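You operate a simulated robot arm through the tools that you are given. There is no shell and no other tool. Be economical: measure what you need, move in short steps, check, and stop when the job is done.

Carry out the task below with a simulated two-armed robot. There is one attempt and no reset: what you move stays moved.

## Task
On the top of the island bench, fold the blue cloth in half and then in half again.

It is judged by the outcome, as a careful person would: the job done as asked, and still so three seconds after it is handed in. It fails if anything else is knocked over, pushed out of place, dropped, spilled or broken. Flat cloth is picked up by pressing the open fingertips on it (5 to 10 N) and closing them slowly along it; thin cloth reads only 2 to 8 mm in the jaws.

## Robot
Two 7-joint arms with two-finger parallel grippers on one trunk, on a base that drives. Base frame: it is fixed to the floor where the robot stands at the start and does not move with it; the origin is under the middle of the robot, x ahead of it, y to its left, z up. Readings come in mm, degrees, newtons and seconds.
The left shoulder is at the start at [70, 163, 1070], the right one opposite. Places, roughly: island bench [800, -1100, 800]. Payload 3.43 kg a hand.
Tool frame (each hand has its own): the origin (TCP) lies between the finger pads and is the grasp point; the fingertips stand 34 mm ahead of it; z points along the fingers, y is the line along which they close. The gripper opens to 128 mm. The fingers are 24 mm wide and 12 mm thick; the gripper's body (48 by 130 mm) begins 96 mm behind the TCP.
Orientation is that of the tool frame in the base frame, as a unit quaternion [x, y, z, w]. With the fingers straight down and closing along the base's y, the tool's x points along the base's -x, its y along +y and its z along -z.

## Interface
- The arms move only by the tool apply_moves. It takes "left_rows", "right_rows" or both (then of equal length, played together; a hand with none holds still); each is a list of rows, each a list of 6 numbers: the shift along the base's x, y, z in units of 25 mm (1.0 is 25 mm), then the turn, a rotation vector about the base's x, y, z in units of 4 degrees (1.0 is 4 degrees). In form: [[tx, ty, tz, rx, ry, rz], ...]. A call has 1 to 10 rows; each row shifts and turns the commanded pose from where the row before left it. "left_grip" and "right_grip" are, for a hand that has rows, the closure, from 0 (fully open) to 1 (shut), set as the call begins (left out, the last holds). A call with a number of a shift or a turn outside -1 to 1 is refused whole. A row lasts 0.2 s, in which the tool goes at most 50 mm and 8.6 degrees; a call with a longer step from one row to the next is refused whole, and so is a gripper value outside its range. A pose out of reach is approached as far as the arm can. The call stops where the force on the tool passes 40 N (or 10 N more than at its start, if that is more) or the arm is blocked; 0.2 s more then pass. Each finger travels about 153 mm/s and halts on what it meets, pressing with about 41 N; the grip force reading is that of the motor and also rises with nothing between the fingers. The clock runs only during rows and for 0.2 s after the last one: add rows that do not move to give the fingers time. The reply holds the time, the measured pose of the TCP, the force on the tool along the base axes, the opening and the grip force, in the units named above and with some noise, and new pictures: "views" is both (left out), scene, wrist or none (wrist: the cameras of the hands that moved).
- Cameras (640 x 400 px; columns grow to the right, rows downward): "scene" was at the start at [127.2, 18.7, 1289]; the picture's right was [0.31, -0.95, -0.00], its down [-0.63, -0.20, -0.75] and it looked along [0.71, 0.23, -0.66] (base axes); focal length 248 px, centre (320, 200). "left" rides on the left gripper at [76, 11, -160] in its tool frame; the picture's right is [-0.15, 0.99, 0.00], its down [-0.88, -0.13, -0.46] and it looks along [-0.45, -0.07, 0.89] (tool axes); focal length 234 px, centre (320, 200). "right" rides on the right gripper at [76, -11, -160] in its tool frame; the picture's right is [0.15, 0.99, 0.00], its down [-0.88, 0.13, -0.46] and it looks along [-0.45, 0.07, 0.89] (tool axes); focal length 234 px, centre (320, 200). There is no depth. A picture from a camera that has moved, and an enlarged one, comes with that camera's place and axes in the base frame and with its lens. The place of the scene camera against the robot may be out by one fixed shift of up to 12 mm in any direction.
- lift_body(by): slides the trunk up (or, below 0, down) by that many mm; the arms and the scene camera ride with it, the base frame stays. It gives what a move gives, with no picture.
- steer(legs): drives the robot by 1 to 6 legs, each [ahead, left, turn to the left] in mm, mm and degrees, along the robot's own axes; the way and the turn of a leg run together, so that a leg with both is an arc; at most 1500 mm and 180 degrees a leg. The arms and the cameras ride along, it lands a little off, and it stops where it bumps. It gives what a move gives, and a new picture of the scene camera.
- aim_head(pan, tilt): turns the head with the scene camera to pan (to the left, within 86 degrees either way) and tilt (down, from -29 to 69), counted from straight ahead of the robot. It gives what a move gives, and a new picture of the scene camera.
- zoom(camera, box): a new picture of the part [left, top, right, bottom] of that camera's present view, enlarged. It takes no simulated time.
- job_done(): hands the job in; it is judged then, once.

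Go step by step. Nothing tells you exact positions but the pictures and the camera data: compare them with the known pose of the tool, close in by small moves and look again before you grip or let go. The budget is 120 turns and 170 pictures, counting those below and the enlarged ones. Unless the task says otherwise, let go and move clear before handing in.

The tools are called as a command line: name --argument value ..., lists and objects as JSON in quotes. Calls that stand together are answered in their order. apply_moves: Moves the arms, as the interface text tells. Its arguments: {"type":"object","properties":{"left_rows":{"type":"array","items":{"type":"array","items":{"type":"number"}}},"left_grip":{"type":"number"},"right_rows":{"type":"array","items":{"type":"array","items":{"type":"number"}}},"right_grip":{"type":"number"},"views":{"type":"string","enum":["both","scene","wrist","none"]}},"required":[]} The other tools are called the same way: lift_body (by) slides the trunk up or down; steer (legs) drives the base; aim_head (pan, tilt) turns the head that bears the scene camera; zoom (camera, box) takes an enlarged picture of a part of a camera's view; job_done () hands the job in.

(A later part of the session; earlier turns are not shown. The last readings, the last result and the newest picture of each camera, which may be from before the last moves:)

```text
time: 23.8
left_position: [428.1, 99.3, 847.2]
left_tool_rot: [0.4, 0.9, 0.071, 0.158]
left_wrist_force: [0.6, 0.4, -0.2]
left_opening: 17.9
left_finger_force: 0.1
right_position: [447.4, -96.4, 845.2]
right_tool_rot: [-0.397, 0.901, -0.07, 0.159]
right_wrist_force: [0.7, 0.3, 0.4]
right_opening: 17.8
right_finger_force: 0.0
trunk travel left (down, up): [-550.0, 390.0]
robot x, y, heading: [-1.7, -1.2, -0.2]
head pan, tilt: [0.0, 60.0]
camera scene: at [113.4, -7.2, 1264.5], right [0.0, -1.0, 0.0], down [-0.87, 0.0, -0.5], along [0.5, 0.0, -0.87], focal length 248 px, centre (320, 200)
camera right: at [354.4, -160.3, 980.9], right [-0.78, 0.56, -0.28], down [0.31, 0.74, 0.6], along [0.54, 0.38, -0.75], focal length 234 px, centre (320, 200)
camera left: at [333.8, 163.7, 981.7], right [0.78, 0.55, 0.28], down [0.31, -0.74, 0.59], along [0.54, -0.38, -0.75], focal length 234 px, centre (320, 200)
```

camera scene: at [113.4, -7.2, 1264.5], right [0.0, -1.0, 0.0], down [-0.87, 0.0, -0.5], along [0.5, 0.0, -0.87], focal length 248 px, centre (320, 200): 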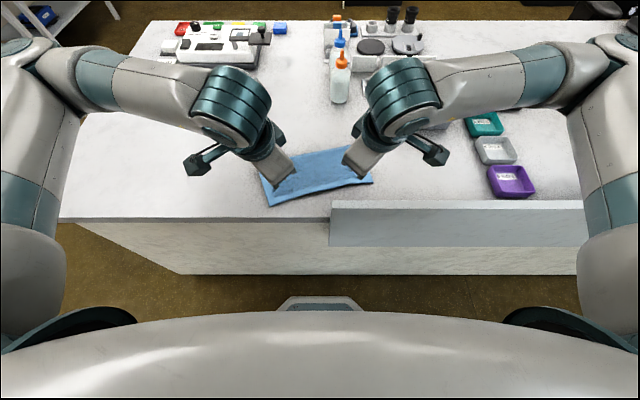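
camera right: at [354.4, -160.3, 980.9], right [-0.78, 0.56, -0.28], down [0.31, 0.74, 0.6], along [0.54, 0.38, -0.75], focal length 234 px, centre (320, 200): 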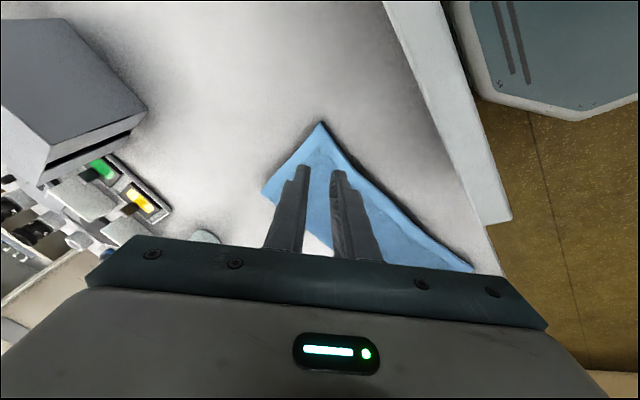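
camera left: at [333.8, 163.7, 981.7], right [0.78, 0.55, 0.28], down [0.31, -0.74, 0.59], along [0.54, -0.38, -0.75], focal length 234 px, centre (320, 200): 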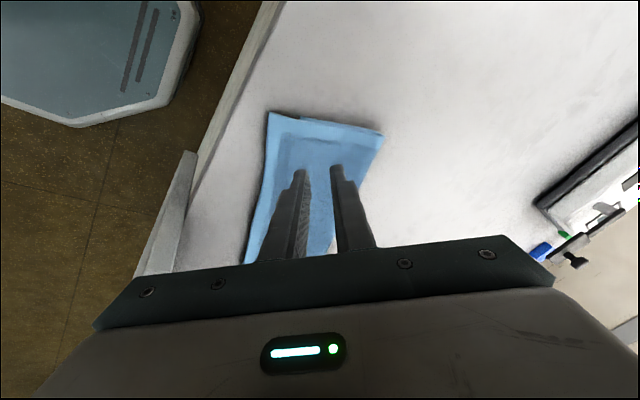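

Released; it looks like a neat half. I move the hands up and aside to see it clearly.

apply_moves --left_rows '[[0, 0.3, 0.9, 0, 1, 0], [0, 0.6, 0.9, 0, 1, 0], [0, 0.9, 0.9, 0, 1, 0], [0.3, 1, 0.5, 0, 1, 0], [0.5, 1, 0, 0, 1, 0], [0.5, 1, 0, 0, 0, 0]]' --right_rows '[[0, -0.3, 0.9, 0, 1, 0], [0, -0.6, 0.9, 0, 1, 0], [0, -0.9, 0.9, 0, 1, 0], [0.3, -1, 0.5, 0, 1, 0], [0.5, -1, 0, 0, 1, 0], [0.5, -1, 0, 0, 0, 0]]' --views "scene"

zoom --camera "scene" --box '[220, 110, 420, 235]'

```text
time: 25.2
left_position: [460.8, 219.5, 927.9]
left_tool_rot: [0.407, 0.913, 0.0, 0.0]
left_wrist_force: [0.0, -0.2, 0.2]
left_opening: 18.1
left_finger_force: 0.1
right_position: [481.3, -215.4, 924.8]
right_tool_rot: [-0.404, 0.915, 0.002, 0.0]
right_wrist_force: [-0.4, -0.2, -0.3]
right_opening: 18.0
right_finger_force: 0.1
trunk travel left (down, up): [-550.0, 390.0]
robot x, y, heading: [-5.7, 1.0, 0.2]
head pan, tilt: [0.0, 60.0]
camera scene: at [113.4, -7.1, 1264.6], right [0.0, -1.0, 0.0], down [-0.87, 0.0, -0.5], along [0.5, 0.0, -0.87], focal length 248 px, centre (320, 200)
```

scene: 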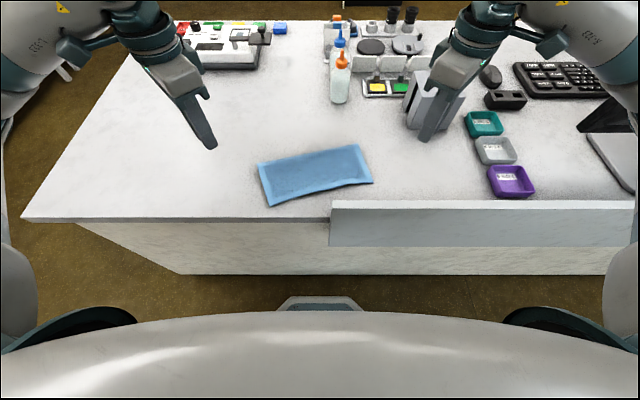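

```text
3.20 times, centred on (320, 172) of scene
camera zoom: at [113.4, -7.1, 1264.6], right [0.0, -1.0, 0.0], down [-0.87, 0.0, -0.5], along [0.5, 0.0, -0.87], focal length 795 px, centre (320, 288)
```

zoom: 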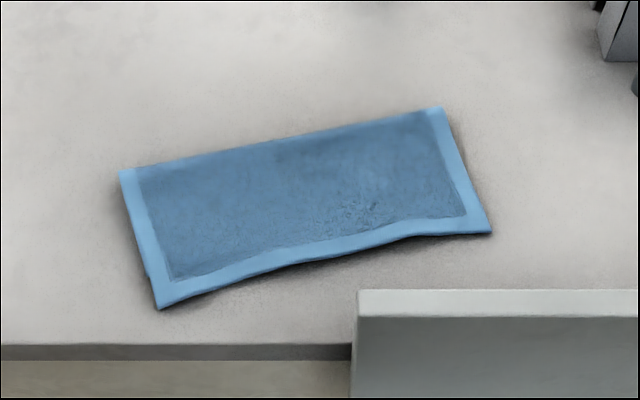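

The first fold is very clean: a 264×128 mm rectangle turned about 15°, with corners near (508,149), (574,-107), (451,-137) and (384,107). For the second fold the right hand will take the middle of the right short edge, closing along the long axis; I rotate and move it there and clear the left hand.

apply_moves --left_rows '[[0, 0.75, 0.3, 0, 0, 0], [0, 0.75, 0.3, 0, 0, 0], [0, 0.75, 0.3, 0, 0, 0], [0, 0.75, 0.3, 0, 0, 0], [0, 0.75, 0.3, 0, 0, 0], [0, 0.75, 0.3, 0, 0, 0], [0, 0.75, 0, 0, 0, 0], [0, 0.75, 0, 0, 0, 0]]' --right_rows '[[0.11, 0.63, 0, 0, 0, -1], [0.11, 0.63, 0, 0, 0, -1], [0.11, 0.63, 0, 0, 0, -1], [0.11, 0.63, 0, 0, 0, -1], [0.11, 0.63, -0.5, 0, 0, -1], [0.11, 0.63, -0.8, 0, 0, -1], [0.11, 0.63, -0.8, 0, 0, -1], [0.11, 0.63, -0.8, 0, 0, -1]]' --right_grip 0.69 --views "both"

```text
time: 27.0
left_position: [460.2, 372.3, 971.0]
left_tool_rot: [0.406, 0.914, 0.0, 0.0]
left_wrist_force: [0.2, 0.8, 0.2]
left_opening: 18.1
left_finger_force: 0.0
right_position: [502.5, -87.2, 851.5]
right_tool_rot: [-0.136, 0.991, 0.0, 0.001]
right_wrist_force: [-0.9, -0.1, -0.1]
right_opening: 39.9
right_finger_force: 0.1
trunk travel left (down, up): [-550.0, 390.0]
robot x, y, heading: [0.3, 0.9, -0.1]
head pan, tilt: [0.0, 60.0]
camera scene: at [113.8, -6.2, 1264.5], right [0.0, -1.0, 0.0], down [-0.87, 0.0, -0.5], along [0.5, 0.0, -0.87], focal length 248 px, centre (320, 200)
camera right: at [433.7, -120.0, 1012.1], right [-0.41, 0.91, 0.0], down [0.81, 0.36, 0.46], along [0.42, 0.19, -0.89], focal length 234 px, centre (320, 200)
camera left: at [417.7, 436.0, 1129.5], right [0.83, 0.55, 0.0], down [0.49, -0.74, 0.46], along [0.25, -0.38, -0.89], focal length 234 px, centre (320, 200)
```

scene: 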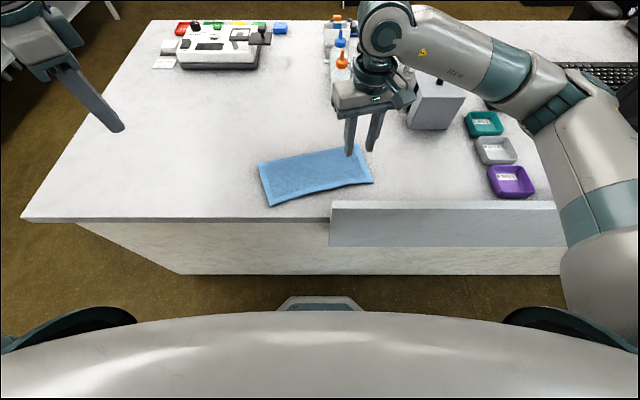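
right: 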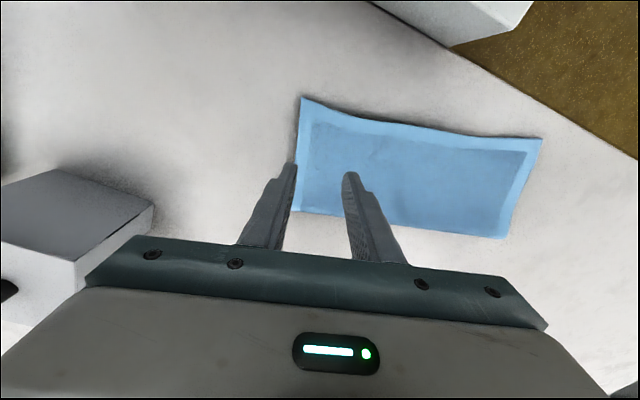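
left: 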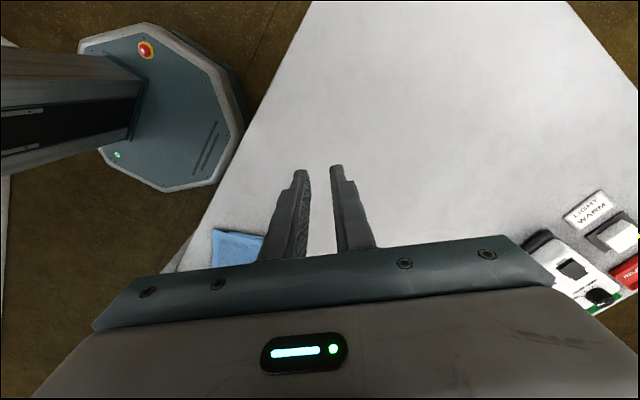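

The wrist view puts the right edge midpoint near (515,-107), so I shift inward slightly and descend close to the cloth.

apply_moves --right_rows '[[0.14, 0.52, -0.5, 0, 0, 0], [0, 0, -0.6, 0, 0, 0], [0, 0, -0.5, 0, 0, 0]]' --views "wrist"

zoom --camera "right" --box '[200, 80, 460, 240]'

```text
time: 27.8
left_position: [461.0, 372.0, 970.5]
left_tool_rot: [0.407, 0.913, 0.001, -0.001]
left_wrist_force: [-0.3, -0.1, 0.1]
left_opening: 17.9
left_finger_force: 0.0
right_position: [507.5, -74.6, 812.2]
right_tool_rot: [-0.137, 0.991, 0.001, -0.001]
right_wrist_force: [-0.5, 0.6, 0.6]
right_opening: 39.8
right_finger_force: 0.1
trunk travel left (down, up): [-550.0, 390.0]
robot x, y, heading: [2.9, 0.3, -0.1]
head pan, tilt: [0.0, 60.0]
camera right: at [438.0, -107.3, 972.4], right [-0.41, 0.91, 0.0], down [0.81, 0.36, 0.46], along [0.42, 0.19, -0.89], focal length 234 px, centre (320, 200)
```

right: 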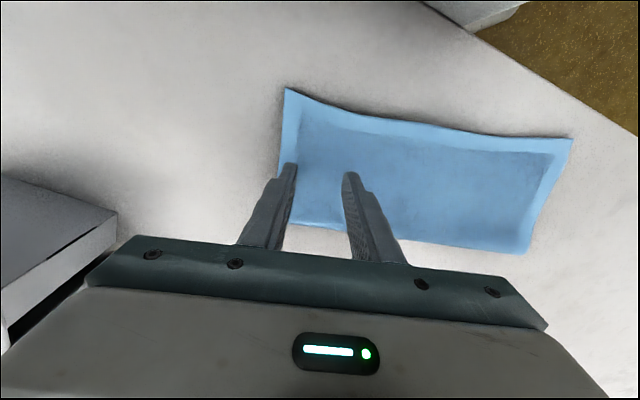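

```text
2.46 times, centred on (330, 160) of right
camera zoom: at [438.0, -107.3, 972.4], right [-0.41, 0.91, 0.0], down [0.81, 0.36, 0.46], along [0.42, 0.19, -0.89], focal length 576 px, centre (295, 298)
```

zoom: 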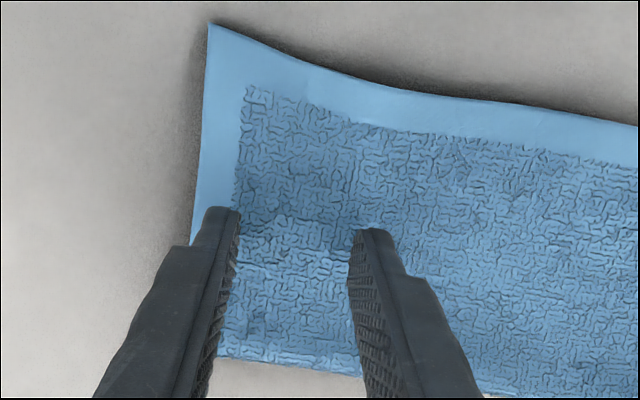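

The outer finger sits just inside the edge at mid-width. I press down.

apply_moves --right_rows '[[0, 0, -0.3, 0, 0, 0], [0, 0, -0.16, 0, 0, 0], [0, 0, 0, 0, 0, 0]]' --views "none"

```text
time: 28.6
left_position: [461.2, 370.3, 971.4]
left_tool_rot: [0.407, 0.913, 0.0, 0.0]
left_wrist_force: [0.5, 0.7, -0.2]
left_opening: 18.1
left_finger_force: 0.0
right_position: [507.5, -76.3, 801.0]
right_tool_rot: [-0.137, 0.991, 0.001, 0.0]
right_wrist_force: [-0.5, 0.3, 3.3]
right_opening: 39.2
right_finger_force: 0.1
trunk travel left (down, up): [-550.0, 390.0]
robot x, y, heading: [-1.5, 4.3, 0.2]
head pan, tilt: [0.0, 60.0]
```

apply_moves --right_rows '[[0, 0, -0.1, 0, 0, 0], [0, 0, -0.03, 0, 0, 0]]' --views "none"

apply_moves --right_rows '[[0, 0, 0, 0, 0, 0]]' --right_grip 0.77 --views "none"

apply_moves --right_rows '[[0, 0, 0, 0, 0, 0]]' --right_grip 0.83 --views "wrist"

```text
time: 29.2
left_position: [459.9, 370.3, 972.4]
left_tool_rot: [0.408, 0.913, 0.0, 0.0]
left_wrist_force: [0.5, 0.8, -0.4]
left_opening: 18.1
left_finger_force: 0.0
right_position: [506.4, -75.7, 799.6]
right_tool_rot: [-0.137, 0.991, 0.001, 0.002]
right_wrist_force: [1.7, -0.4, 19.9]
right_opening: 39.3
right_finger_force: 0.1
trunk travel left (down, up): [-550.0, 390.0]
robot x, y, heading: [2.4, -0.7, 0.0]
head pan, tilt: [0.0, 60.0]
```

```text
time: 29.6
left_position: [460.9, 370.6, 971.4]
left_tool_rot: [0.406, 0.914, 0.0, 0.001]
left_wrist_force: [0.0, -0.7, -0.2]
left_opening: 17.8
left_finger_force: 0.1
right_position: [506.4, -76.3, 799.5]
right_tool_rot: [-0.137, 0.991, 0.0, 0.001]
right_wrist_force: [3.2, -1.1, 23.6]
right_opening: 28.8
right_finger_force: 0.1
trunk travel left (down, up): [-550.0, 390.0]
robot x, y, heading: [-1.8, 3.3, -0.3]
head pan, tilt: [0.0, 60.0]
```

```text
time: 30.0
left_position: [459.2, 370.7, 973.0]
left_tool_rot: [0.407, 0.914, -0.001, 0.001]
left_wrist_force: [0.3, 0.1, -0.1]
left_opening: 18.1
left_finger_force: 0.1
right_position: [505.1, -75.8, 797.6]
right_tool_rot: [-0.136, 0.991, 0.001, 0.001]
right_wrist_force: [1.8, 0.2, 26.5]
right_opening: 20.0
right_finger_force: 0.2
trunk travel left (down, up): [-550.0, 390.0]
robot x, y, heading: [-0.1, -5.0, -0.1]
head pan, tilt: [0.0, 60.0]
camera right: at [436.4, -107.8, 959.0], right [-0.41, 0.91, 0.0], down [0.81, 0.36, 0.46], along [0.42, 0.19, -0.89], focal length 234 px, centre (320, 200)
```

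right: 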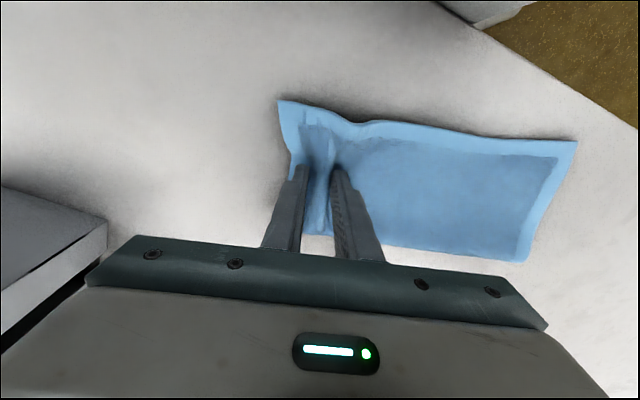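

A ridge is forming across the width. I ease the pressure a touch and keep closing.

apply_moves --right_rows '[[0, 0, 0.04, 0, 0, 0]]' --right_grip 0.89 --views "none"

apply_moves --right_rows '[[0, 0, 0, 0, 0, 0], [0, 0, 0, 0, 0, 0]]' --right_grip 1 --views "none"

apply_moves --right_rows '[[0, 0, 0.4, 0, 0, 0], [0, 0, 0.4, 0, 0, 0], [0, 0, 0.4, 0, 0, 0], [0, 0, 0.2, 0, 0, 0]]' --views "both"

zoom --camera "scene" --box '[240, 100, 420, 220]'

```text
time: 30.4
left_position: [459.4, 370.7, 972.2]
left_tool_rot: [0.407, 0.913, 0.0, 0.0]
left_wrist_force: [-0.3, 0.4, -0.3]
left_opening: 18.0
left_finger_force: 0.1
right_position: [505.9, -76.7, 799.3]
right_tool_rot: [-0.137, 0.991, 0.0, 0.001]
right_wrist_force: [1.3, 1.5, 22.8]
right_opening: 15.0
right_finger_force: 0.9
trunk travel left (down, up): [-550.0, 390.0]
robot x, y, heading: [1.8, -1.4, 0.1]
head pan, tilt: [0.0, 60.0]
```

```text
time: 31.0
left_position: [458.6, 369.9, 972.5]
left_tool_rot: [0.406, 0.914, 0.0, 0.002]
left_wrist_force: [-0.3, 0.0, 0.4]
left_opening: 17.7
left_finger_force: 0.0
right_position: [505.7, -76.4, 799.3]
right_tool_rot: [-0.137, 0.991, 0.0, 0.001]
right_wrist_force: [-0.4, -0.9, 24.1]
right_opening: 8.0
right_finger_force: 41.0
trunk travel left (down, up): [-550.0, 390.0]
robot x, y, heading: [-0.2, 1.9, -0.1]
head pan, tilt: [0.0, 60.0]
```

```text
time: 32.0
left_position: [459.9, 370.8, 971.0]
left_tool_rot: [0.407, 0.914, 0.0, 0.0]
left_wrist_force: [0.6, 0.0, 0.6]
left_opening: 18.1
left_finger_force: 0.1
right_position: [507.0, -76.4, 833.7]
right_tool_rot: [-0.137, 0.991, 0.0, 0.0]
right_wrist_force: [-1.0, 0.6, 0.0]
right_opening: 7.2
right_finger_force: 40.8
trunk travel left (down, up): [-550.0, 390.0]
robot x, y, heading: [2.7, -0.8, -0.1]
head pan, tilt: [0.0, 60.0]
camera scene: at [113.7, -7.0, 1264.5], right [0.0, -1.0, 0.0], down [-0.87, 0.0, -0.5], along [0.5, 0.0, -0.87], focal length 248 px, centre (320, 200)
camera right: at [437.8, -108.2, 993.6], right [-0.41, 0.91, 0.0], down [0.81, 0.36, 0.46], along [0.42, 0.19, -0.89], focal length 234 px, centre (320, 200)
```

scene: 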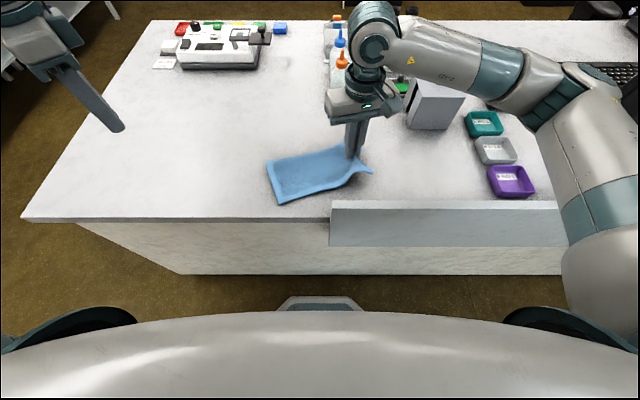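
right: 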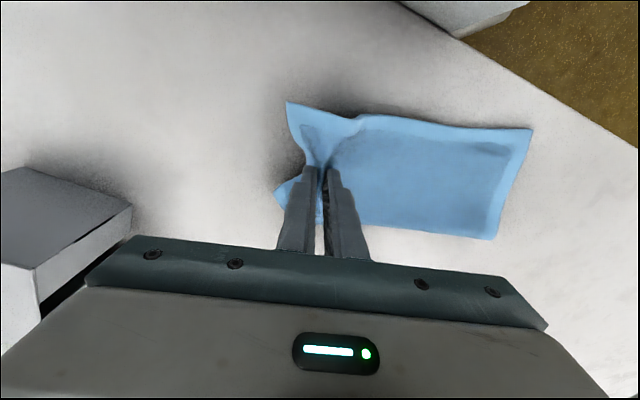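

```text
3.33 times, centred on (330, 160) of scene
camera zoom: at [113.7, -7.0, 1264.5], right [0.0, -1.0, 0.0], down [-0.87, 0.0, -0.5], along [0.5, 0.0, -0.87], focal length 828 px, centre (287, 333)
```

zoom: 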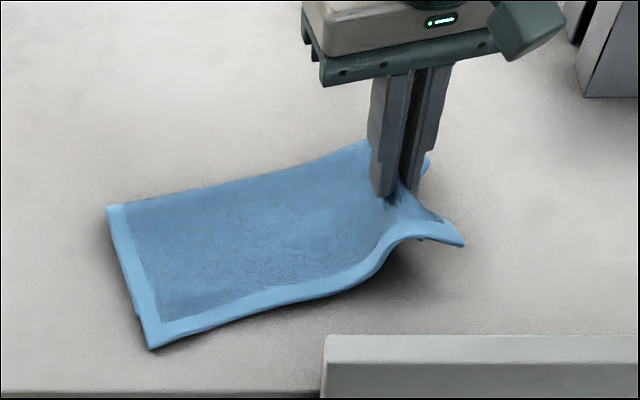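

The grip reads 7–8 mm and the zoom shows both layers lifted. The left edge midpoint is near (450,108), so I arc the held edge up over the fold line.

apply_moves --right_rows '[[-0.2, 0.18, 0.9, 0, 0, 0], [-0.2, 0.18, 0.9, 0, 0, 0], [-0.17, 0.64, 0.32, 0, 0, 0], [-0.17, 0.64, 0.32, 0, 0, 0], [-0.17, 0.64, 0.32, 0, 0, 0]]' --views "both"

```text
time: 33.2
left_position: [461.0, 371.6, 971.1]
left_tool_rot: [0.407, 0.914, 0.0, 0.0]
left_wrist_force: [0.0, 0.1, -0.1]
left_opening: 17.8
left_finger_force: 0.1
right_position: [483.0, -18.8, 902.1]
right_tool_rot: [-0.137, 0.991, 0.0, 0.0]
right_wrist_force: [0.1, 1.2, 0.5]
right_opening: 6.7
right_finger_force: 41.2
trunk travel left (down, up): [-550.0, 390.0]
robot x, y, heading: [2.4, -0.3, -0.0]
head pan, tilt: [0.0, 60.0]
camera scene: at [113.8, -6.2, 1264.5], right [0.0, -1.0, 0.0], down [-0.87, 0.0, -0.5], along [0.5, 0.0, -0.87], focal length 248 px, centre (320, 200)
camera right: at [415.2, -50.1, 1062.9], right [-0.41, 0.91, 0.0], down [0.81, 0.36, 0.46], along [0.42, 0.19, -0.89], focal length 234 px, centre (320, 200)
```

scene: 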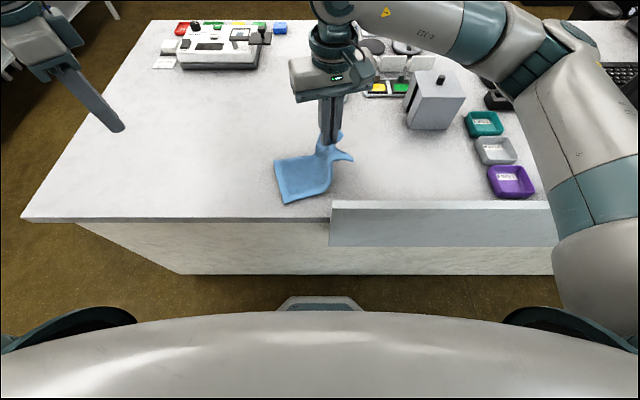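
right: 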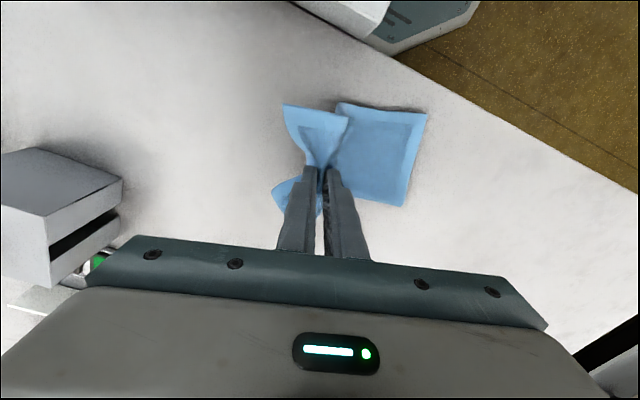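

The free edge flap sticks out to the right, so I'll tilt the hand progressively over to the left while carrying on, so that the flap turns over too.

apply_moves --right_rows '[[-0.07, 0.28, 0, -0.966, -0.26, 0], [-0.07, 0.28, 0, -0.966, -0.26, 0], [-0.07, 0.28, 0, -0.966, -0.26, 0], [-0.07, 0.28, 0, -0.966, -0.26, 0], [-0.07, 0.28, -0.1, -0.966, -0.26, 0], [-0.07, 0.28, -0.1, -0.966, -0.26, 0], [-0.07, 0.28, -0.15, -0.966, -0.26, 0], [-0.07, 0.28, -0.15, -0.966, -0.26, 0], [-0.07, 0.28, -0.15, -0.966, -0.26, 0], [-0.07, 0.28, -0.15, -0.966, -0.26, 0]]' --views "both"

```text
time: 35.4
left_position: [461.0, 371.9, 971.0]
left_tool_rot: [0.407, 0.914, 0.0, 0.0]
left_wrist_force: [0.3, 0.2, -0.4]
left_opening: 17.9
left_finger_force: 0.1
right_position: [467.1, 50.9, 882.1]
right_tool_rot: [-0.128, 0.931, -0.339, 0.043]
right_wrist_force: [-0.2, -0.5, -0.8]
right_opening: 6.3
right_finger_force: 41.1
trunk travel left (down, up): [-550.0, 390.0]
robot x, y, heading: [4.2, -2.7, -0.0]
head pan, tilt: [0.0, 60.0]
camera scene: at [113.6, -6.0, 1264.5], right [0.0, -1.0, 0.0], down [-0.87, 0.0, -0.5], along [0.5, 0.0, -0.87], focal length 248 px, centre (320, 200)
camera right: at [369.6, 121.7, 1012.8], right [-0.35, 0.69, -0.64], down [0.74, 0.61, 0.26], along [0.57, -0.38, -0.73], focal length 234 px, centre (320, 200)
```

scene: 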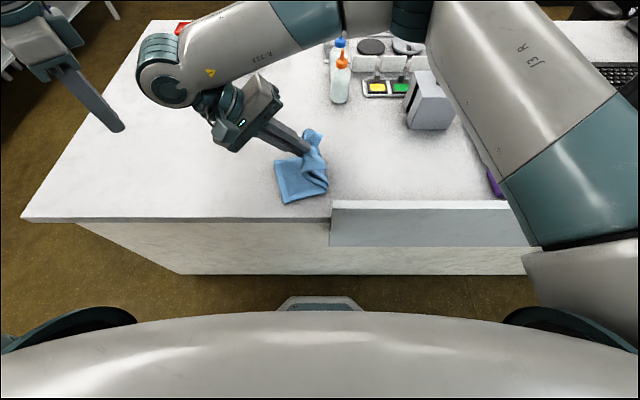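
right: 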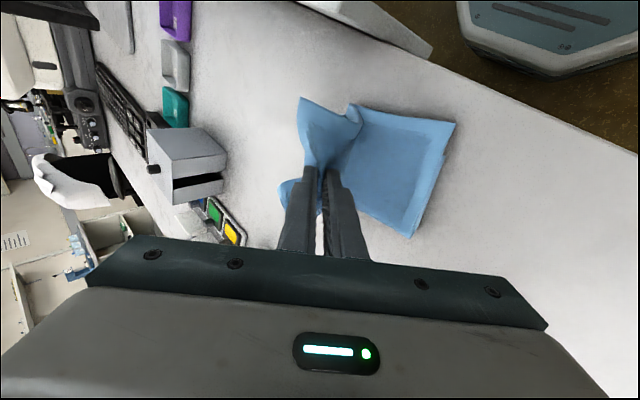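

The tilt works. I continue over to the left edge, adding a little more tilt and coming down.

apply_moves --right_rows '[[-0.12, 0.55, -0.3, -0.966, -0.26, 0], [-0.12, 0.5, -0.4, -0.966, -0.26, 0], [-0.12, 0.45, -0.55, -0.966, -0.26, 0], [-0.12, 0.35, -0.6, -0.7, -0.2, 0], [-0.12, 0.3, -0.6, 0, 0, 0]]' --views "both"

zoom --camera "scene" --box '[220, 90, 400, 210]'

```text
time: 36.6
left_position: [461.1, 372.5, 971.4]
left_tool_rot: [0.407, 0.913, 0.0, 0.0]
left_wrist_force: [-0.5, -0.4, -0.5]
left_opening: 18.0
left_finger_force: 0.1
right_position: [456.2, 66.6, 822.7]
right_tool_rot: [-0.121, 0.88, -0.456, 0.059]
right_wrist_force: [-0.7, -0.7, -0.3]
right_opening: 6.0
right_finger_force: 40.5
right hand out of reach, approached as far as the arm can: row 3, 4, 5
trunk travel left (down, up): [-550.0, 390.0]
robot x, y, heading: [-1.9, -3.9, 0.1]
head pan, tilt: [0.0, 60.0]
camera scene: at [114.0, -6.4, 1264.5], right [0.0, -1.0, 0.0], down [-0.87, 0.0, -0.5], along [0.5, 0.0, -0.87], focal length 248 px, centre (320, 200)
camera right: at [352.9, 166.8, 925.6], right [-0.3, 0.51, -0.81], down [0.73, 0.67, 0.15], along [0.61, -0.54, -0.57], focal length 234 px, centre (320, 200)
```

scene: 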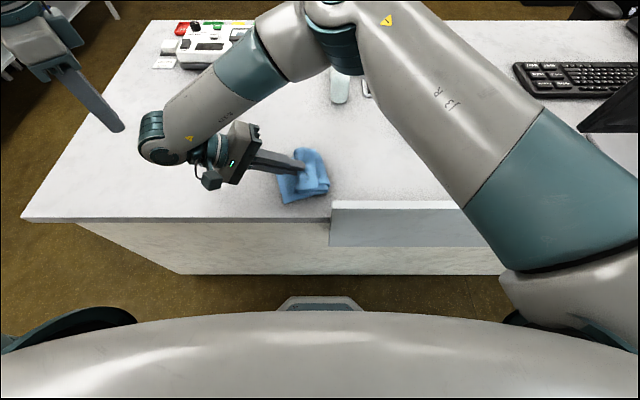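
right: 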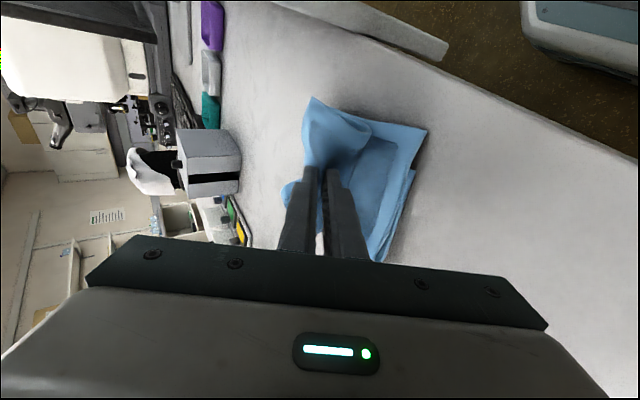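

```text
3.33 times, centred on (310, 150) of scene
camera zoom: at [114.0, -6.4, 1264.5], right [0.0, -1.0, 0.0], down [-0.87, 0.0, -0.5], along [0.5, 0.0, -0.87], focal length 828 px, centre (353, 367)
```

zoom: 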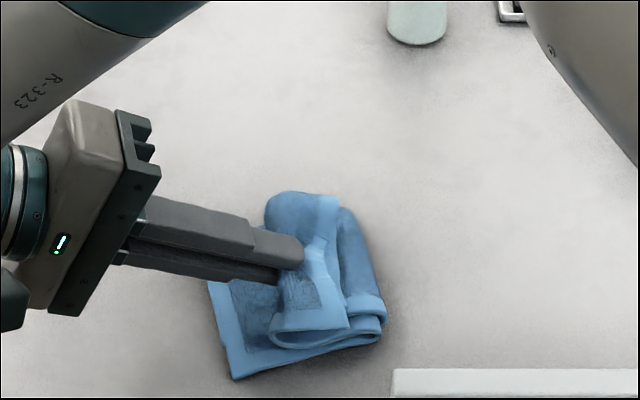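

The hand hit its reach limit, with the pinch about 40 mm short of the left edge. I'll slide the base left about 45 mm, which carries the hand over without changing the arm pose.

steer --legs '[[0, 45, 0]]'

```text
time: 37.5
left_position: [460.2, 414.6, 970.8]
left_tool_rot: [0.407, 0.913, 0.0, -0.001]
left_wrist_force: [0.2, -0.2, -0.6]
left_opening: 18.0
left_finger_force: 0.0
right_position: [458.0, 112.9, 822.7]
right_tool_rot: [-0.121, 0.88, -0.456, 0.057]
right_wrist_force: [0.0, 1.2, -0.5]
right_opening: 6.2
right_finger_force: 40.3
trunk travel left (down, up): [-550.0, 390.0]
robot x, y, heading: [-4.9, 43.1, 0.3]
head pan, tilt: [0.0, 60.0]
camera scene: at [113.9, 38.4, 1264.5], right [0.0, -1.0, 0.0], down [-0.87, 0.0, -0.5], along [0.5, 0.0, -0.87], focal length 248 px, centre (320, 200)
```

scene: 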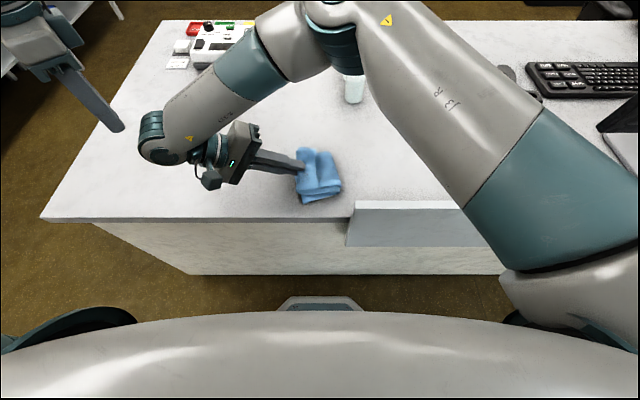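

zoom --camera "scene" --box '[260, 120, 380, 220]'

zoom --camera "right" --box '[220, 60, 480, 270]'

```text
4.00 times, centred on (320, 170) of scene
camera zoom: at [113.9, 38.4, 1264.5], right [0.0, -1.0, 0.0], down [-0.87, 0.0, -0.5], along [0.5, 0.0, -0.87], focal length 994 px, centre (320, 320)
```

zoom: 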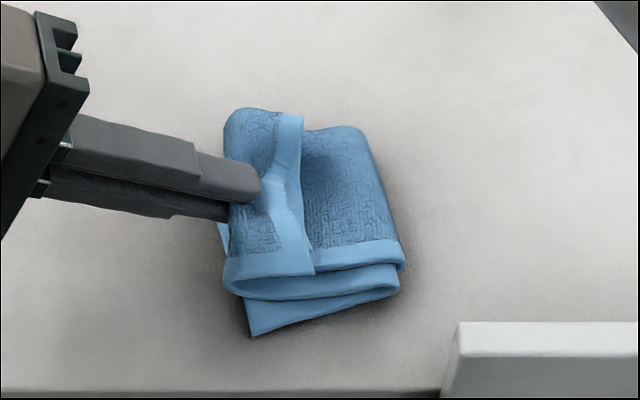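

```text
1.90 times, centred on (350, 165) of right
camera zoom: at [353.0, 211.2, 925.7], right [-0.3, 0.51, -0.81], down [0.73, 0.67, 0.15], along [0.61, -0.54, -0.57], focal length 446 px, centre (263, 267)
```

zoom: 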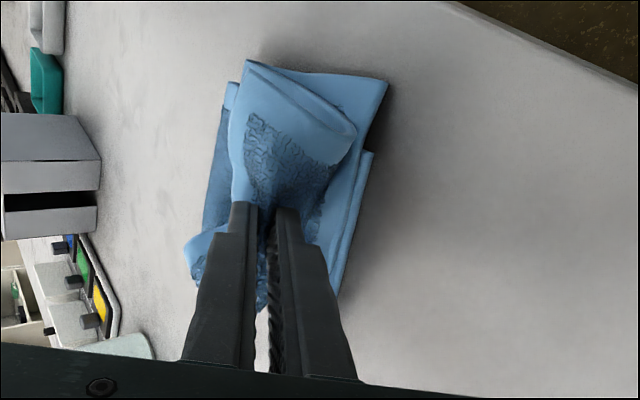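

The upper layer has come over, but its last ~30 mm is still turned back to the right over the fingers. I'll lower and bring it back ~12 mm so the halves match, then release and withdraw along the finger axis.

apply_moves --right_rows '[[0.06, -0.2, -0.25, 0, 0, 0], [0.06, -0.25, -0.35, 0, 0, 0], [0, 0, -0.2, 0, 0, 0]]' --views "none"

zoom --camera "scene" --box '[260, 120, 380, 220]'

```text
time: 38.3
left_position: [459.7, 414.4, 972.3]
left_tool_rot: [0.408, 0.913, 0.002, 0.0]
left_wrist_force: [0.6, -0.2, 0.7]
left_opening: 17.7
left_finger_force: 0.0
right_position: [460.3, 101.2, 804.5]
right_tool_rot: [-0.12, 0.88, -0.455, 0.058]
right_wrist_force: [-1.7, -0.5, 9.1]
right_opening: 6.1
right_finger_force: 40.0
trunk travel left (down, up): [-550.0, 390.0]
robot x, y, heading: [1.1, 44.8, 0.0]
head pan, tilt: [0.0, 60.0]
```

```text
4.00 times, centred on (320, 170) of scene
camera zoom: at [112.6, 36.7, 1264.9], right [0.0, -1.0, 0.0], down [-0.87, 0.0, -0.5], along [0.5, 0.0, -0.87], focal length 994 px, centre (320, 320)
```

zoom: 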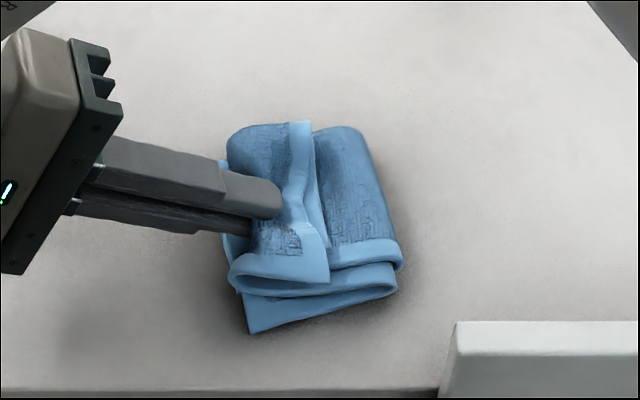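

Touching at 9 N. Release and withdraw up-left.

apply_moves --right_rows '[[0, 0, 0.1, 0, 0, 0], [0, 0, 0.05, 0, 0, 0], [-0.1, 0.38, 0.28, 0, 0, 0], [-0.15, 0.6, 0.45, 0, 0, 0], [-0.2, 0.75, 0.6, 0, 0, 0], [0, 0.3, 0.9, 0.966, 0.26, 0], [0, 0, 0.9, 0.966, 0.26, 0], [0, 0, 0.9, 0.966, 0.26, 0]]' --right_grip 0.87 --views "both"

zoom --camera "scene" --box '[260, 120, 380, 220]'

```text
time: 40.1
left_position: [460.3, 413.6, 972.5]
left_tool_rot: [0.407, 0.913, -0.001, 0.0]
left_wrist_force: [0.6, -0.6, -1.2]
left_opening: 18.1
left_finger_force: 0.1
right_position: [453.7, 121.6, 909.6]
right_tool_rot: [-0.127, 0.923, -0.36, 0.046]
right_wrist_force: [0.3, 0.2, -0.1]
right_opening: 16.8
right_finger_force: 0.1
right hand out of reach, approached as far as the arm can: row 4, 5
trunk travel left (down, up): [-550.0, 390.0]
robot x, y, heading: [-2.1, 42.3, -0.1]
head pan, tilt: [0.0, 60.0]
camera scene: at [113.7, 36.7, 1264.5], right [0.0, -1.0, 0.0], down [-0.87, 0.0, -0.5], along [0.5, 0.0, -0.87], focal length 248 px, centre (320, 200)
camera right: at [354.7, 196.5, 1036.5], right [-0.34, 0.66, -0.67], down [0.74, 0.63, 0.24], along [0.58, -0.41, -0.7], focal length 234 px, centre (320, 200)
```

scene: 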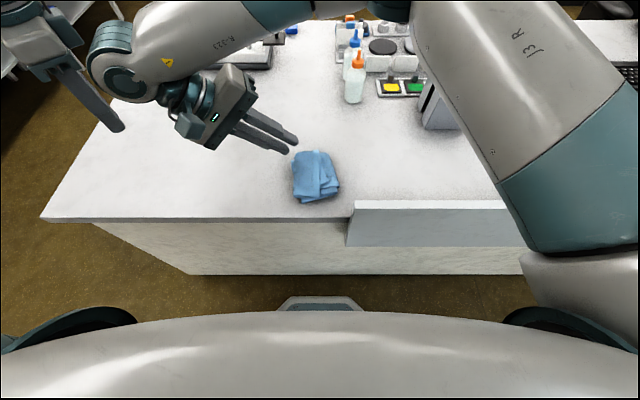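
right: 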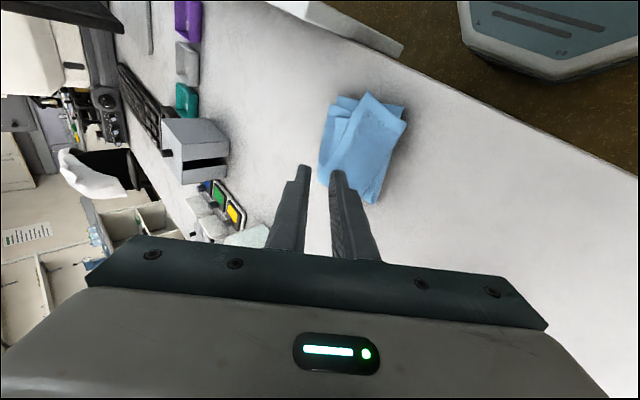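

```text
4.00 times, centred on (320, 170) of scene
camera zoom: at [113.7, 36.7, 1264.5], right [0.0, -1.0, 0.0], down [-0.87, 0.0, -0.5], along [0.5, 0.0, -0.87], focal length 994 px, centre (320, 320)
```

zoom: 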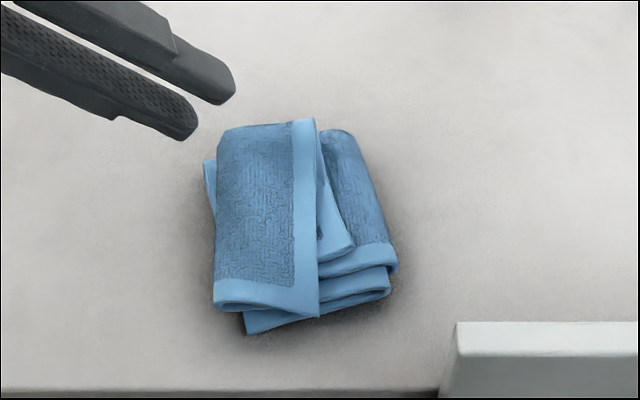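

The last ~50 mm of the upper half is still turned back on top, like an accordion. The left hand suits this better because it can tip over to the left, so I'll withdraw the right hand to its own side and bring the left hand in to take the flap's edge.

apply_moves --left_rows '[[0, -0.9, 0, 0, 0, 0], [0, -0.9, 0, 0, 0, 0], [0, -0.9, 0, 0, 0, 0], [0, -0.9, 0, 0, 0, 0], [0, -0.9, 0, 0, 0, 0], [0, -0.9, 0, 0, 0, 0], [0, -0.9, 0, 0, 0, 0], [0, -0.9, 0, 0, 0, 0], [0, -0.9, 0, 0, 0, 0], [0, -0.9, 0, 0, 0, 0]]' --right_rows '[[0, -1, 0.4, 0.966, 0.26, 0], [0, -1, 0.4, 0.966, 0.26, 0], [0, -1, 0.4, 0.966, 0.26, 0], [0, -1, 0.4, 0.966, 0.26, 0], [0, -1, 0.4, 0.966, 0.26, 0], [0, -1, 0, 0.966, 0.26, 0], [0, -1, 0, 0.966, 0.26, 0], [0, -1, 0, 0.966, 0.26, 0], [0, -1, 0, 0.966, 0.26, 0], [0, -1, 0, 0.966, 0.26, 0]]' --views "none"

apply_moves --left_rows '[[0.1, -0.8, 0, 0, 0, 0], [0.1, -0.8, 0, 0, 0, 0], [0.1, -0.8, 0, 0, 0, 0], [0.1, -0.8, -0.7, 0, 0, 0], [0.1, -0.8, -0.9, 0, 0, 0], [0.1, -0.8, -0.9, 0, 0, 0], [0.1, 0, -0.9, 0, 0, 0]]' --right_rows '[[0, -0.9, 0, 0, 0, 0], [0, -0.9, 0, 0, 0, 0], [0, -0.9, 0, 0, 0, 0], [0, -0.9, 0, 0, 0, 0], [0, -0.9, 0, 0, 0, 0], [0, 0, 0, 0, 0, 0], [0, 0, 0, 0, 0, 0]]' --left_grip 0.69 --views "both"

zoom --camera "left" --box '[180, 60, 460, 235]'

```text
time: 42.3
left_position: [460.9, 188.0, 972.1]
left_tool_rot: [0.407, 0.914, 0.001, -0.001]
left_wrist_force: [0.6, -0.6, -0.8]
left_opening: 18.0
left_finger_force: 0.0
right_position: [454.6, -130.6, 958.7]
right_tool_rot: [-0.137, 0.99, -0.021, 0.003]
right_wrist_force: [0.6, -0.1, 0.5]
right_opening: 16.5
right_finger_force: 0.0
trunk travel left (down, up): [-550.0, 390.0]
robot x, y, heading: [3.0, 44.1, 0.1]
head pan, tilt: [0.0, 60.0]
```

```text
time: 43.9
left_position: [478.9, 69.0, 886.9]
left_tool_rot: [0.408, 0.913, 0.0, 0.001]
left_wrist_force: [-0.7, -0.3, -0.3]
left_opening: 39.7
left_finger_force: 0.1
right_position: [453.1, -241.4, 960.7]
right_tool_rot: [-0.137, 0.99, -0.023, 0.003]
right_wrist_force: [0.0, -0.1, 0.4]
right_opening: 16.6
right_finger_force: 0.0
trunk travel left (down, up): [-550.0, 390.0]
robot x, y, heading: [4.2, 44.7, -0.0]
head pan, tilt: [0.0, 60.0]
camera scene: at [113.9, 37.7, 1264.5], right [0.0, -1.0, 0.0], down [-0.87, 0.0, -0.5], along [0.5, 0.0, -0.87], focal length 248 px, centre (320, 200)
camera right: at [382.4, -265.9, 1120.5], right [-0.41, 0.91, -0.05], down [0.81, 0.38, 0.45], along [0.43, 0.15, -0.89], focal length 234 px, centre (320, 200)
camera left: at [435.7, 133.7, 1044.8], right [0.83, 0.55, 0.0], down [0.49, -0.74, 0.46], along [0.25, -0.38, -0.89], focal length 234 px, centre (320, 200)
```

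scene: 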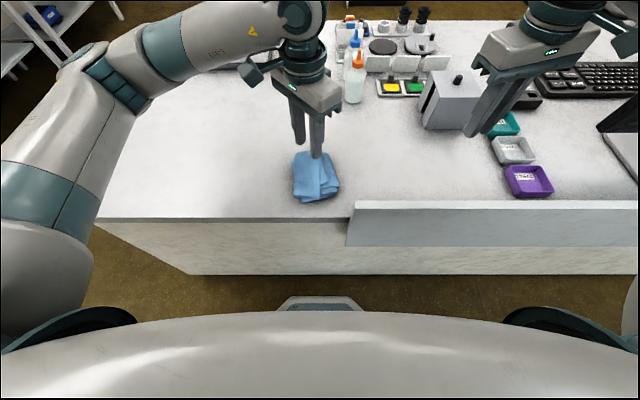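
right: 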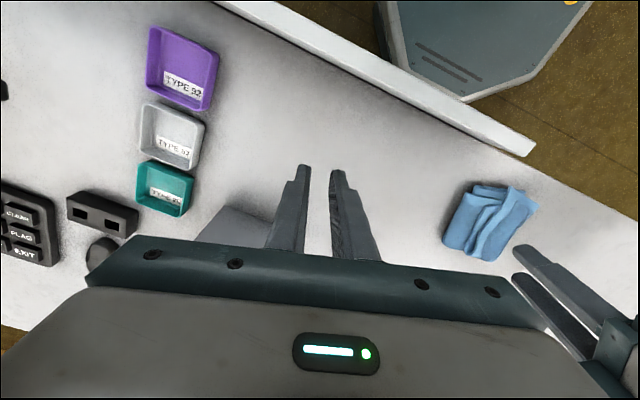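
left: 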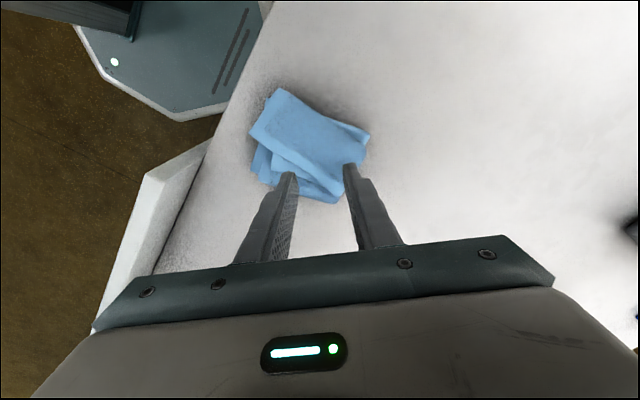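

```text
2.29 times, centred on (320, 148) of left
camera zoom: at [435.7, 133.7, 1044.8], right [0.83, 0.55, 0.0], down [0.49, -0.74, 0.46], along [0.25, -0.38, -0.89], focal length 535 px, centre (320, 320)
```

zoom: 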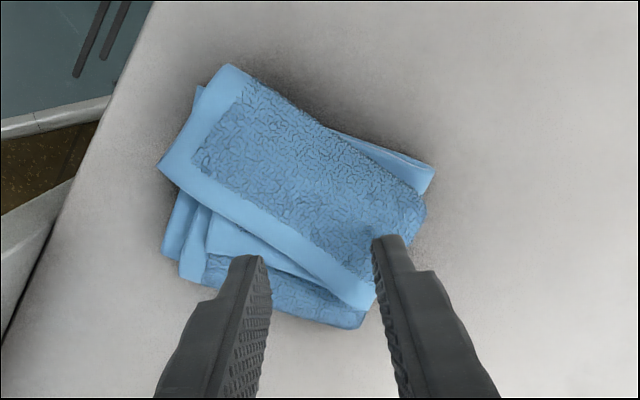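

The flap's edge runs about along x at y≈45 from x 400 to 528. I lower the left hand onto its middle.

apply_moves --left_rows '[[-0.36, -0.2, -0.8, 0, 0, 0], [0, 0, -0.8, 0, 0, 0], [0, 0, -0.5, 0, 0, 0]]' --left_grip 0.73 --views "wrist"

zoom --camera "left" --box '[180, 60, 460, 235]'

```text
time: 44.7
left_position: [469.5, 63.8, 834.6]
left_tool_rot: [0.408, 0.913, 0.001, -0.001]
left_wrist_force: [0.7, -0.6, 0.3]
left_opening: 34.5
left_finger_force: 0.1
right_position: [455.2, -241.6, 959.6]
right_tool_rot: [-0.135, 0.991, -0.023, 0.003]
right_wrist_force: [0.7, -0.9, -0.9]
right_opening: 16.6
right_finger_force: 0.0
trunk travel left (down, up): [-550.0, 390.0]
robot x, y, heading: [-0.3, 40.1, 0.1]
head pan, tilt: [0.0, 60.0]
camera left: at [426.5, 129.0, 992.3], right [0.83, 0.55, 0.0], down [0.49, -0.74, 0.46], along [0.25, -0.38, -0.89], focal length 234 px, centre (320, 200)
```

left: 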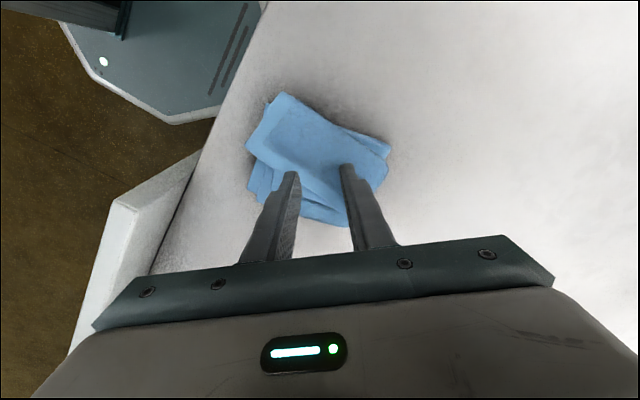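

```text
2.29 times, centred on (320, 148) of left
camera zoom: at [426.5, 129.0, 992.3], right [0.83, 0.55, 0.0], down [0.49, -0.74, 0.46], along [0.25, -0.38, -0.89], focal length 535 px, centre (320, 320)
```

zoom: 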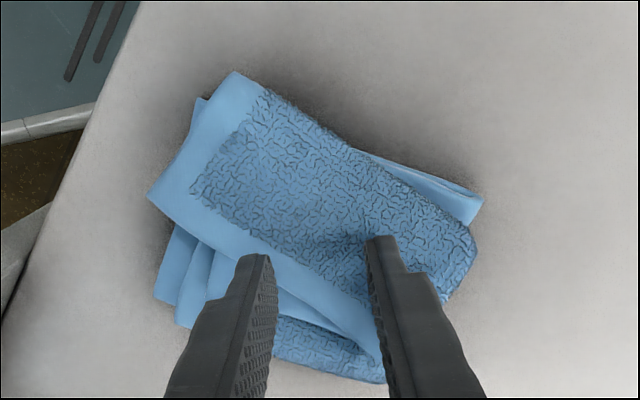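

Finger positions look right relative to the flap. I descend to contact.

apply_moves --left_rows '[[0, 0, -0.3, 0, 0, 0], [0, 0, -0.2, 0, 0, 0], [0, 0, -0.1, 0, 0, 0]]' --views "none"

```text
time: 45.5
left_position: [470.1, 64.7, 819.5]
left_tool_rot: [0.407, 0.913, -0.001, 0.0]
left_wrist_force: [0.6, -0.4, 2.6]
left_opening: 34.6
left_finger_force: 0.0
right_position: [454.0, -240.4, 959.3]
right_tool_rot: [-0.136, 0.99, -0.023, 0.003]
right_wrist_force: [-0.5, 0.8, 0.2]
right_opening: 16.5
right_finger_force: 0.0
trunk travel left (down, up): [-550.0, 390.0]
robot x, y, heading: [-0.8, 46.8, 0.0]
head pan, tilt: [0.0, 60.0]
```

apply_moves --left_rows '[[0, 0, -0.15, 0, 0, 0], [0, 0, -0.15, 0, 0, 0]]' --views "none"

```text
time: 46.1
left_position: [470.0, 65.0, 812.1]
left_tool_rot: [0.407, 0.913, 0.0, 0.001]
left_wrist_force: [0.2, 0.9, 9.7]
left_opening: 34.4
left_finger_force: 0.0
right_position: [453.0, -241.1, 959.4]
right_tool_rot: [-0.135, 0.991, -0.024, 0.003]
right_wrist_force: [0.5, 0.4, 0.3]
right_opening: 16.7
right_finger_force: 0.1
trunk travel left (down, up): [-550.0, 390.0]
robot x, y, heading: [-1.9, 43.1, 0.2]
head pan, tilt: [0.0, 60.0]
```

About 10 N at tip height ~778. I close in steps.

apply_moves --left_rows '[[0, 0, -0.06, 0, 0, 0]]' --left_grip 0.8 --views "none"

apply_moves --left_rows '[[0, 0, 0, 0, 0, 0]]' --left_grip 0.86 --views "wrist"

zoom --camera "left" --box '[180, 60, 460, 235]'

```text
time: 46.5
left_position: [470.8, 63.5, 811.1]
left_tool_rot: [0.408, 0.913, 0.0, 0.001]
left_wrist_force: [0.5, -0.9, 12.9]
left_opening: 24.6
left_finger_force: 0.1
right_position: [453.7, -240.8, 959.4]
right_tool_rot: [-0.136, 0.99, -0.023, 0.003]
right_wrist_force: [-0.9, 0.0, 0.3]
right_opening: 16.4
right_finger_force: 0.0
trunk travel left (down, up): [-550.0, 390.0]
robot x, y, heading: [2.4, 44.9, 0.1]
head pan, tilt: [0.0, 60.0]
```

```text
time: 46.9
left_position: [469.6, 65.2, 810.4]
left_tool_rot: [0.408, 0.913, 0.0, 0.001]
left_wrist_force: [0.9, -0.3, 14.1]
left_opening: 17.9
left_finger_force: 0.0
right_position: [452.9, -241.3, 960.4]
right_tool_rot: [-0.136, 0.99, -0.022, 0.003]
right_wrist_force: [0.1, 0.5, 0.7]
right_opening: 16.3
right_finger_force: 0.0
trunk travel left (down, up): [-550.0, 390.0]
robot x, y, heading: [-2.0, 45.9, 0.2]
head pan, tilt: [0.0, 60.0]
camera left: at [426.1, 129.0, 968.9], right [0.83, 0.55, 0.0], down [0.49, -0.74, 0.46], along [0.25, -0.38, -0.89], focal length 234 px, centre (320, 200)
```

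left: 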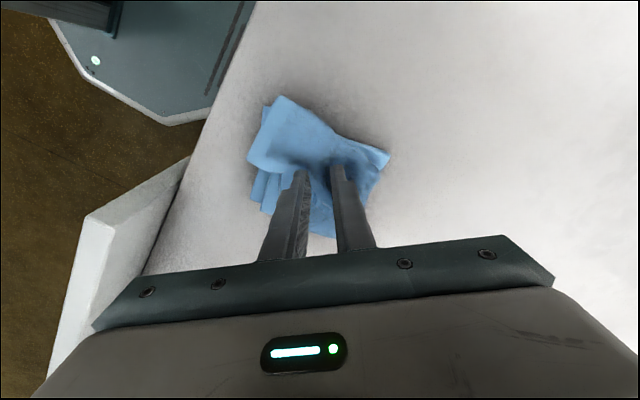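

```text
2.29 times, centred on (320, 148) of left
camera zoom: at [426.1, 129.0, 968.9], right [0.83, 0.55, 0.0], down [0.49, -0.74, 0.46], along [0.25, -0.38, -0.89], focal length 535 px, centre (320, 320)
```

zoom: 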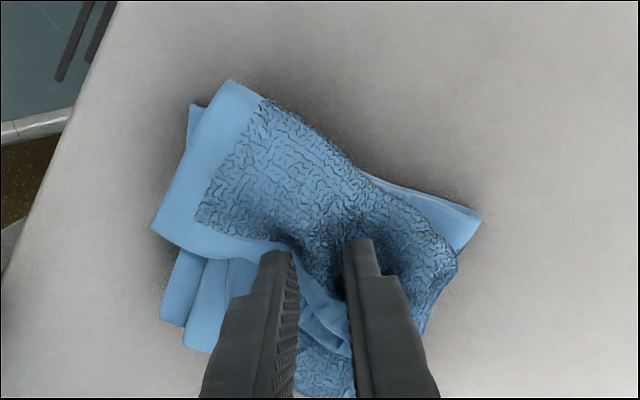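

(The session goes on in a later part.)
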